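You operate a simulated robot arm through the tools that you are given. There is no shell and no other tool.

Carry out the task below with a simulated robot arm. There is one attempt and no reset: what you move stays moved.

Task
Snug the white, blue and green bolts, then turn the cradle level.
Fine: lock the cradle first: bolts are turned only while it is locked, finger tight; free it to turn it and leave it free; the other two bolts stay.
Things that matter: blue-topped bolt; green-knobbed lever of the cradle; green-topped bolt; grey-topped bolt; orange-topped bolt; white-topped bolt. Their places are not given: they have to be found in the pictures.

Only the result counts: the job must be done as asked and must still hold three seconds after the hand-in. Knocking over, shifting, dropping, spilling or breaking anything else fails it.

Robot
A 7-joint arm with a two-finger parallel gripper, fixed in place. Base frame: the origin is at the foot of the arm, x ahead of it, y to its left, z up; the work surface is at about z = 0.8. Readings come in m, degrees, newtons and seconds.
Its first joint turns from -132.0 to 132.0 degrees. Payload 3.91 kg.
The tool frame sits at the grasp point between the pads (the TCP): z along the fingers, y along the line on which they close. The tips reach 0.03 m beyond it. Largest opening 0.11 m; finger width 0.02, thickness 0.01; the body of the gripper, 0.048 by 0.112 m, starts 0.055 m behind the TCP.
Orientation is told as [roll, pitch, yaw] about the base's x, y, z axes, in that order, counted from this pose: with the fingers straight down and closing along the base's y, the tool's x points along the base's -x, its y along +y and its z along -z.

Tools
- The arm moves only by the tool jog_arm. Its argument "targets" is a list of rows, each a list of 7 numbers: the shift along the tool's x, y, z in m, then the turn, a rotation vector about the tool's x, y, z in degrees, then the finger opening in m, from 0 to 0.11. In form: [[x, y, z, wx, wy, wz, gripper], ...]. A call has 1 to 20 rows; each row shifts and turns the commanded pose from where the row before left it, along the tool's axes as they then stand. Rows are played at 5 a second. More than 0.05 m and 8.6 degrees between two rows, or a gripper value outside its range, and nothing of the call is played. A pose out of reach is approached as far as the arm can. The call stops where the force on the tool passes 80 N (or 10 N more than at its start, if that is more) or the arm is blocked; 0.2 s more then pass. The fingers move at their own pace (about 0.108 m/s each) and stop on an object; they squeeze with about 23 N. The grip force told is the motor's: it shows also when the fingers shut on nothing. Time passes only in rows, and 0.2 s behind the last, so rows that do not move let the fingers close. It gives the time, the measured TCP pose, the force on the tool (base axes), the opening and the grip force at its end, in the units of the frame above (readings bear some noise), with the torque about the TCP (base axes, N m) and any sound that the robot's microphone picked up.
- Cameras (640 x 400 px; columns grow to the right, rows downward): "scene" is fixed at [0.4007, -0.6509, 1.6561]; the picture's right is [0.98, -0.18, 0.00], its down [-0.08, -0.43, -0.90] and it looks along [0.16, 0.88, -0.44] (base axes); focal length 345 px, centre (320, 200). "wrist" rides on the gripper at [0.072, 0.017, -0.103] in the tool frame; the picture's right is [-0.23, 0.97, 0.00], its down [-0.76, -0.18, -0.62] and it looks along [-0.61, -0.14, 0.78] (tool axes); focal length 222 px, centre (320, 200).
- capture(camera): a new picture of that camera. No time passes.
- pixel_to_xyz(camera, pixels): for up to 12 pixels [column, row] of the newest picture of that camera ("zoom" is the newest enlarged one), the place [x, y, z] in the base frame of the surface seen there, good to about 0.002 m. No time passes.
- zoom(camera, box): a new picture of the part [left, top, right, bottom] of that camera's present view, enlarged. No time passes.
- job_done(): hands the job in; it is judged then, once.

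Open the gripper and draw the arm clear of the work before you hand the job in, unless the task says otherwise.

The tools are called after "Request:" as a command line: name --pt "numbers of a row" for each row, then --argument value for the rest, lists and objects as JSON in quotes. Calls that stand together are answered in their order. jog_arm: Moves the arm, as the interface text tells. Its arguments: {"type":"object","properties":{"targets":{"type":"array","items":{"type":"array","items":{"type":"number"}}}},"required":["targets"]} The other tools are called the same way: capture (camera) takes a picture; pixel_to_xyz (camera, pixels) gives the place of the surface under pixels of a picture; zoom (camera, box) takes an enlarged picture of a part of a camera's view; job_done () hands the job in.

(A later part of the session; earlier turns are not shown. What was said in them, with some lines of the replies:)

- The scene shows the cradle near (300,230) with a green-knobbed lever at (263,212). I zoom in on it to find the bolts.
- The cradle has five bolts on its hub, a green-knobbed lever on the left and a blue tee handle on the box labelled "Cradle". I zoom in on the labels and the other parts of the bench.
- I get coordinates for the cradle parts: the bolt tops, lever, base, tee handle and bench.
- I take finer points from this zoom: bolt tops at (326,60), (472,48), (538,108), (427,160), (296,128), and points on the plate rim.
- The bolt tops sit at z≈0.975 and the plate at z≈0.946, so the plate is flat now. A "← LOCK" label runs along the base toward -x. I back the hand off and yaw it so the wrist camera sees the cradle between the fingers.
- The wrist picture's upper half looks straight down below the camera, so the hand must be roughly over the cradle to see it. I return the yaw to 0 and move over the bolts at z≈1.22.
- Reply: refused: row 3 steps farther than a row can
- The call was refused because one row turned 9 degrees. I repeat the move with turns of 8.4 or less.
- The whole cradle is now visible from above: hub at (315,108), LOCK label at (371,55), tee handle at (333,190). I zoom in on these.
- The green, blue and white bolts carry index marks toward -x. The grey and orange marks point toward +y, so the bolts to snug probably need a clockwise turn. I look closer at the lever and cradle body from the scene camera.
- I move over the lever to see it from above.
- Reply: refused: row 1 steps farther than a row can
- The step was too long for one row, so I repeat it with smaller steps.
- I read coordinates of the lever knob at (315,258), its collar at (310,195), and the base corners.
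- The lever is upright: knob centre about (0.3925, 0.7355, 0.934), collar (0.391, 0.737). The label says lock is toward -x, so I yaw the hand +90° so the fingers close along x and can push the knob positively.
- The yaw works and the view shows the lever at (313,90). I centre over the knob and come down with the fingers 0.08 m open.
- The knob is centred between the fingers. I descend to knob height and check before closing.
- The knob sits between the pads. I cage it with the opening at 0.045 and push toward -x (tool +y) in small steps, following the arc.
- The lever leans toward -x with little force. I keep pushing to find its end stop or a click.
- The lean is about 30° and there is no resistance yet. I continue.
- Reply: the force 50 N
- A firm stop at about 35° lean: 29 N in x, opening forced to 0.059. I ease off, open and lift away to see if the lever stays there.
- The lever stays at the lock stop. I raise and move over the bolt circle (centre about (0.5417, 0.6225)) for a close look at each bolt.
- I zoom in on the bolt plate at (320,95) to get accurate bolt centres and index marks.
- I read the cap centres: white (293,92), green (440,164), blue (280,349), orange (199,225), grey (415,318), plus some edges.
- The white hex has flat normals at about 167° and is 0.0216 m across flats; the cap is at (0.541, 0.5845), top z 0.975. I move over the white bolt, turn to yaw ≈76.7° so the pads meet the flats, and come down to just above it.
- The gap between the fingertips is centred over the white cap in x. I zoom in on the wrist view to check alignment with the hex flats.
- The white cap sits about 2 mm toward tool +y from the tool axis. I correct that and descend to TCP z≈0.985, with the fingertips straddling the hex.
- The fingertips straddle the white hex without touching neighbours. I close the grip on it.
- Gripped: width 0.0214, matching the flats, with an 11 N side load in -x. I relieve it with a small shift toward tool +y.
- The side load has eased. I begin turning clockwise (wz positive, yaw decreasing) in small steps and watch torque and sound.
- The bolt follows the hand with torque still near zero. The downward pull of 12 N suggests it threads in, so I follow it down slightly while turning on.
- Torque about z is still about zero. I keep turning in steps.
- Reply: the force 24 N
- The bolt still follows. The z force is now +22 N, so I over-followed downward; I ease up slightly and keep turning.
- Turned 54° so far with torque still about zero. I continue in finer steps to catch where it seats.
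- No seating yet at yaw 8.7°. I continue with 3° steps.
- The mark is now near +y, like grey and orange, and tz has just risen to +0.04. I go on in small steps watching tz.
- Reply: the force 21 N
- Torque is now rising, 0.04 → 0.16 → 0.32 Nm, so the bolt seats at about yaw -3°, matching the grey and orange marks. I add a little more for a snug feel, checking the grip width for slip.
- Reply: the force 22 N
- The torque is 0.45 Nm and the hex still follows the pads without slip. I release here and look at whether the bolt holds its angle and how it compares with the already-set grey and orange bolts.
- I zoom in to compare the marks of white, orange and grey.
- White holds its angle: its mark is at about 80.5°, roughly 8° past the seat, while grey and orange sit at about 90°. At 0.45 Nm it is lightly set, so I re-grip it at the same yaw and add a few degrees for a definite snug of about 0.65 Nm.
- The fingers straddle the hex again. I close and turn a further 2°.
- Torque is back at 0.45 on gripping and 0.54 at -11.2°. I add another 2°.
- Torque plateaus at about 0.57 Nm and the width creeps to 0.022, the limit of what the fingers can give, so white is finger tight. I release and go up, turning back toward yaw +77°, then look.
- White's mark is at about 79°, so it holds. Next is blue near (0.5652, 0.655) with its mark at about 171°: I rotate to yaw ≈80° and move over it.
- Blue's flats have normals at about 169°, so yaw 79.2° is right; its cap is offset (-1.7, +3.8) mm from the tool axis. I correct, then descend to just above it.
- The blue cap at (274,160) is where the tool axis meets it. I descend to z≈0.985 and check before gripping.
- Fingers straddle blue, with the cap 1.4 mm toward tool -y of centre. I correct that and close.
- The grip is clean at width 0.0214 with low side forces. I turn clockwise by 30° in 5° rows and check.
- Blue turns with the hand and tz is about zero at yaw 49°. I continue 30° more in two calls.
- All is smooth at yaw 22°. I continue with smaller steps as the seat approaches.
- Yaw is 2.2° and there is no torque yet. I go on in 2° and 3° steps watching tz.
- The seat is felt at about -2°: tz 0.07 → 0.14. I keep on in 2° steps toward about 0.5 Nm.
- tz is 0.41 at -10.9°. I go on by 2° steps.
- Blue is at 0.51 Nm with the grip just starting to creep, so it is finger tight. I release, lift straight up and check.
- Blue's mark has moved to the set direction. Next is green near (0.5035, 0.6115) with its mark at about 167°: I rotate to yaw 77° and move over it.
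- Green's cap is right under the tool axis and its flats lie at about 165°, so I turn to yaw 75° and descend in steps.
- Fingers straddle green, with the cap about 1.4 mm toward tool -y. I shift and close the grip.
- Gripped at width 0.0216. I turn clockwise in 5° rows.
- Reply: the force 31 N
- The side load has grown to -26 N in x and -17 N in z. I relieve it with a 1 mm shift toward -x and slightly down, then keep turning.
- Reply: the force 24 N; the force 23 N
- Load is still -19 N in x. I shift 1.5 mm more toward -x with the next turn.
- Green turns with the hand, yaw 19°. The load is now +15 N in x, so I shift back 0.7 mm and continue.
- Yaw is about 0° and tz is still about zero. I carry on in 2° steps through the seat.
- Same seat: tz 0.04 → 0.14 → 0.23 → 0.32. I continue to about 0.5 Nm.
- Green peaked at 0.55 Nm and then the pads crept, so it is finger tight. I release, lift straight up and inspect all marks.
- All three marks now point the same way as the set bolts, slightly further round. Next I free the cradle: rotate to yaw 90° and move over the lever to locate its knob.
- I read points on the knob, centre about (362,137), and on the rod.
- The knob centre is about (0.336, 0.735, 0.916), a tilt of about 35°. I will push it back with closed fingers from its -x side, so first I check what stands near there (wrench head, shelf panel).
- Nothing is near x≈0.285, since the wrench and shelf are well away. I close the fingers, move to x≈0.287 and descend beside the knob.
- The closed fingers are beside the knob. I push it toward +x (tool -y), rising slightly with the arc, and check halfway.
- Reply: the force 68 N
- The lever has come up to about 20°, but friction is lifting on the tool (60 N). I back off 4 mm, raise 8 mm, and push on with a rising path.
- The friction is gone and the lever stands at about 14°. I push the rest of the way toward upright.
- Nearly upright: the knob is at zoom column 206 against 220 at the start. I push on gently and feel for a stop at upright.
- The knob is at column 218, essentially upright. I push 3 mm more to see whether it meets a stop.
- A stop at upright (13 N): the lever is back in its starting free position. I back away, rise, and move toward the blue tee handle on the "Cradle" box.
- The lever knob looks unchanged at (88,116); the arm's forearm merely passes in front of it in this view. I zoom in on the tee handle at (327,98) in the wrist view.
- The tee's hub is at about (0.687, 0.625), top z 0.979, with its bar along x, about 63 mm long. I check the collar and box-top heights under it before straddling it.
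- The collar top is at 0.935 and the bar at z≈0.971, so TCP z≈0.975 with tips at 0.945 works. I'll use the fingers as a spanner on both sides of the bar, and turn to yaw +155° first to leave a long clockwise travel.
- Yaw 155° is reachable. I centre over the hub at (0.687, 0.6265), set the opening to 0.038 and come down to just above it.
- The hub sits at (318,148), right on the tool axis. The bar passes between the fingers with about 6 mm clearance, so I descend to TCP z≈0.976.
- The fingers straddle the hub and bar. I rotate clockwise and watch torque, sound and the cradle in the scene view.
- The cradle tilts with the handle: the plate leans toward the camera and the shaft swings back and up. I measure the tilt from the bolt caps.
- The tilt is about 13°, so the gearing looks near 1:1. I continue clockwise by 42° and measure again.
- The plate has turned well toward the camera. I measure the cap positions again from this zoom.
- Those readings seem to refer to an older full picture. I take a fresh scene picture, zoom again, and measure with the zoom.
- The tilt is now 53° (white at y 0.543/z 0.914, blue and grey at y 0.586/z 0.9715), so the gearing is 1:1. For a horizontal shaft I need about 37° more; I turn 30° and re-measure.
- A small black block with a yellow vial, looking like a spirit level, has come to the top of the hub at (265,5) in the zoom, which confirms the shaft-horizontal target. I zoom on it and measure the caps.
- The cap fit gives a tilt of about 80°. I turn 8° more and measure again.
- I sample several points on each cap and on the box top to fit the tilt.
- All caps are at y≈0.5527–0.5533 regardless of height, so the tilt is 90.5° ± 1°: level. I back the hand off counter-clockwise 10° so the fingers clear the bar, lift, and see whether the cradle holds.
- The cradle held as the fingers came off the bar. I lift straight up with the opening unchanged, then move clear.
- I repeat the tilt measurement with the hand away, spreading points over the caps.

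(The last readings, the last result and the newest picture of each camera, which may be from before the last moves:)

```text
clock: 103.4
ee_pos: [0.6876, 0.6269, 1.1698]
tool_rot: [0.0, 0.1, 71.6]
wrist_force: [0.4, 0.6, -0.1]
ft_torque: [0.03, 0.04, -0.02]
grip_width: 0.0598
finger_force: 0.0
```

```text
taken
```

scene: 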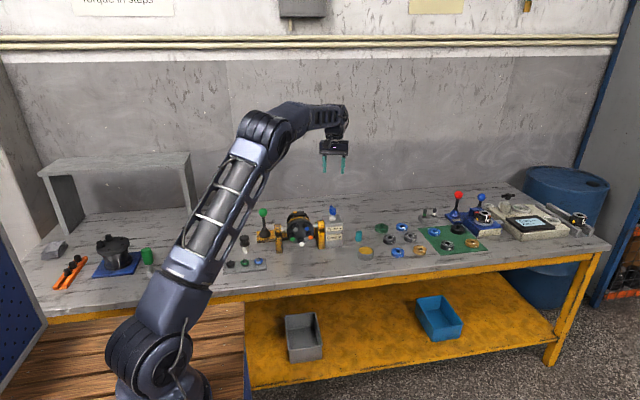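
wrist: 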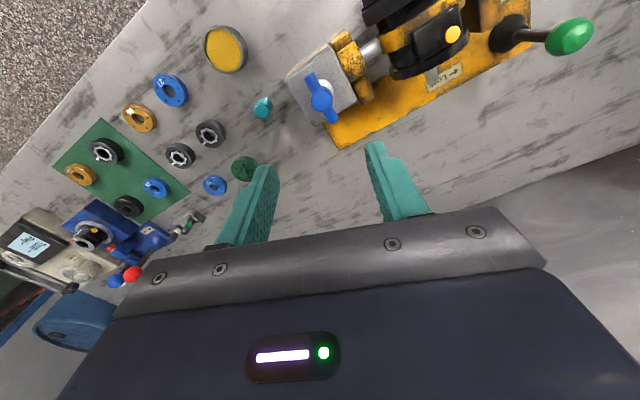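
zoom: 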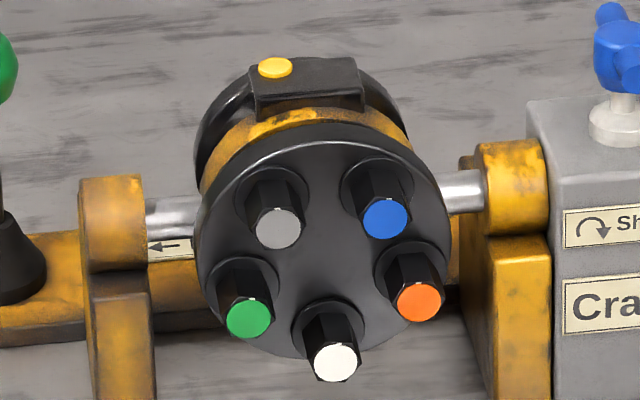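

The caps lie at y 0.553–0.554 and the plate at y 0.5815 over its whole height, so the cradle stays level to within about half a degree. I open the gripper and draw the arm back toward its starting area, then check everything.

Request:
jog_arm --pt "0 0 -0.045 0 0 0 0.11" --pt "0.0235 0.0341 -0.003 0 0 0 0.11" --pt "0.0235 0.0341 -0.003 0 0 0 0.11" --pt "0.0235 0.0341 -0.003 0 0 0 0.11" --pt "0.0235 0.0341 -0.003 0 0 0 0.11" --pt "0.0235 0.0341 -0.003 0 0 0 0.11" --pt "0.0235 0.0341 -0.003 0 0 0 0.11" --pt "0.0235 0.0341 -0.003 0 0 0 0.11" --pt "0.0235 0.0341 -0.003 0 0 0 0.11" --pt "0.0235 0.0341 -0.003 0 0 0 0.11" --pt "0.0235 0.0341 -0.003 0 0 0 0.11" --pt "0.0235 0.0341 -0.003 0 0 0 0.11" --pt "0 0 0 0 0 0 0.11" --pt "0 0 0 0 0 0 0.11"

Request:
capture --camera "scene"

Request:
zoom --camera "scene" --box '[250, 195, 346, 255]'

Request:
zoom --camera "scene" --box '[282, 218, 318, 248]'

```text
clock: 106.4
ee_pos: [0.2494, 0.5006, 1.2475]
tool_rot: [0.0, 0.0, 71.6]
wrist_force: [-0.6, -0.6, 0.4]
ft_torque: [0.0, 0.01, -0.01]
grip_width: 0.1101
finger_force: 0.0
```

```text
taken
```

scene: 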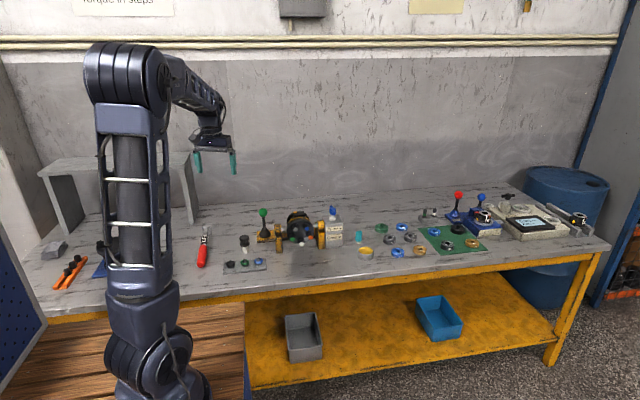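

```text
6.67 times, centred on (298, 225) of scene
```

zoom: 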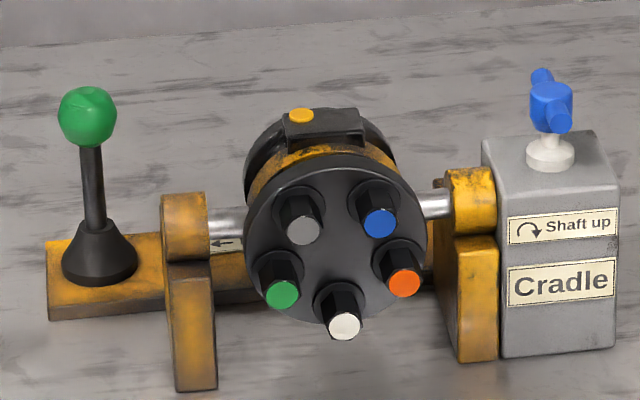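

```text
13.33 times, centred on (300, 233) of scene
```

zoom: 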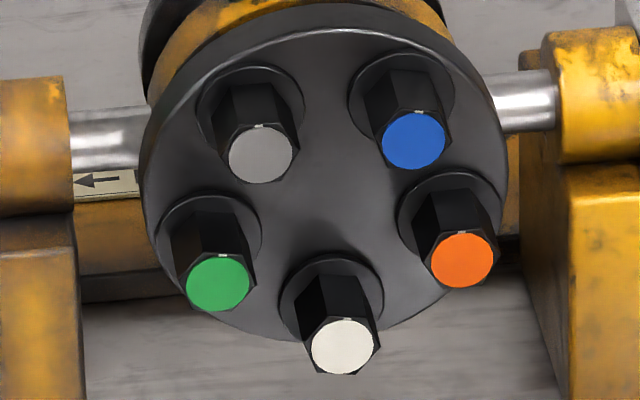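

All checks out at the end:
- **Lever:** upright, in its free position.
- **Cradle:** unmoved about 4.6 s after the fingers came off the handle.
- **Bolts:** white, blue and green marks are turned past those of the untouched grey and orange bolts.
- **Arm:** clear, with the gripper open at 0.11.

I hand the job in.

Request:
job_done

```text
The job is handed in.
```

The white, blue and green bolts are snug, and the cradle is level and left free. I have handed the job in; the hand-in returned no verdict.

- **Locking:** I pushed the green-knobbed lever to its stop in the "Lock" direction before touching any bolt. The bolts were turned only while it was there.
- **Bolts:** I turned each clockwise until it seated, then on until the fingers began to slip. That was about 0.57 N m on white, 0.51 on blue and 0.55 on green. No torque figure was given for "finger tight", so I took the limit of the fingers' grip as the measure. I did not touch the grey and orange bolts.
- **Cradle:** I pushed the lever back to its upright free position and turned the blue tee handle clockwise. I took "level" to mean the shaft horizontal, because the bolt plate was already flat at the start. Measured from the bolt tops and plate, the shaft is horizontal to within about half a degree.
- **At hand-in:** The cradle had not moved in the roughly 4.6 s after I let go of the handle. The lever was upright, the arm was clear and the gripper was open.
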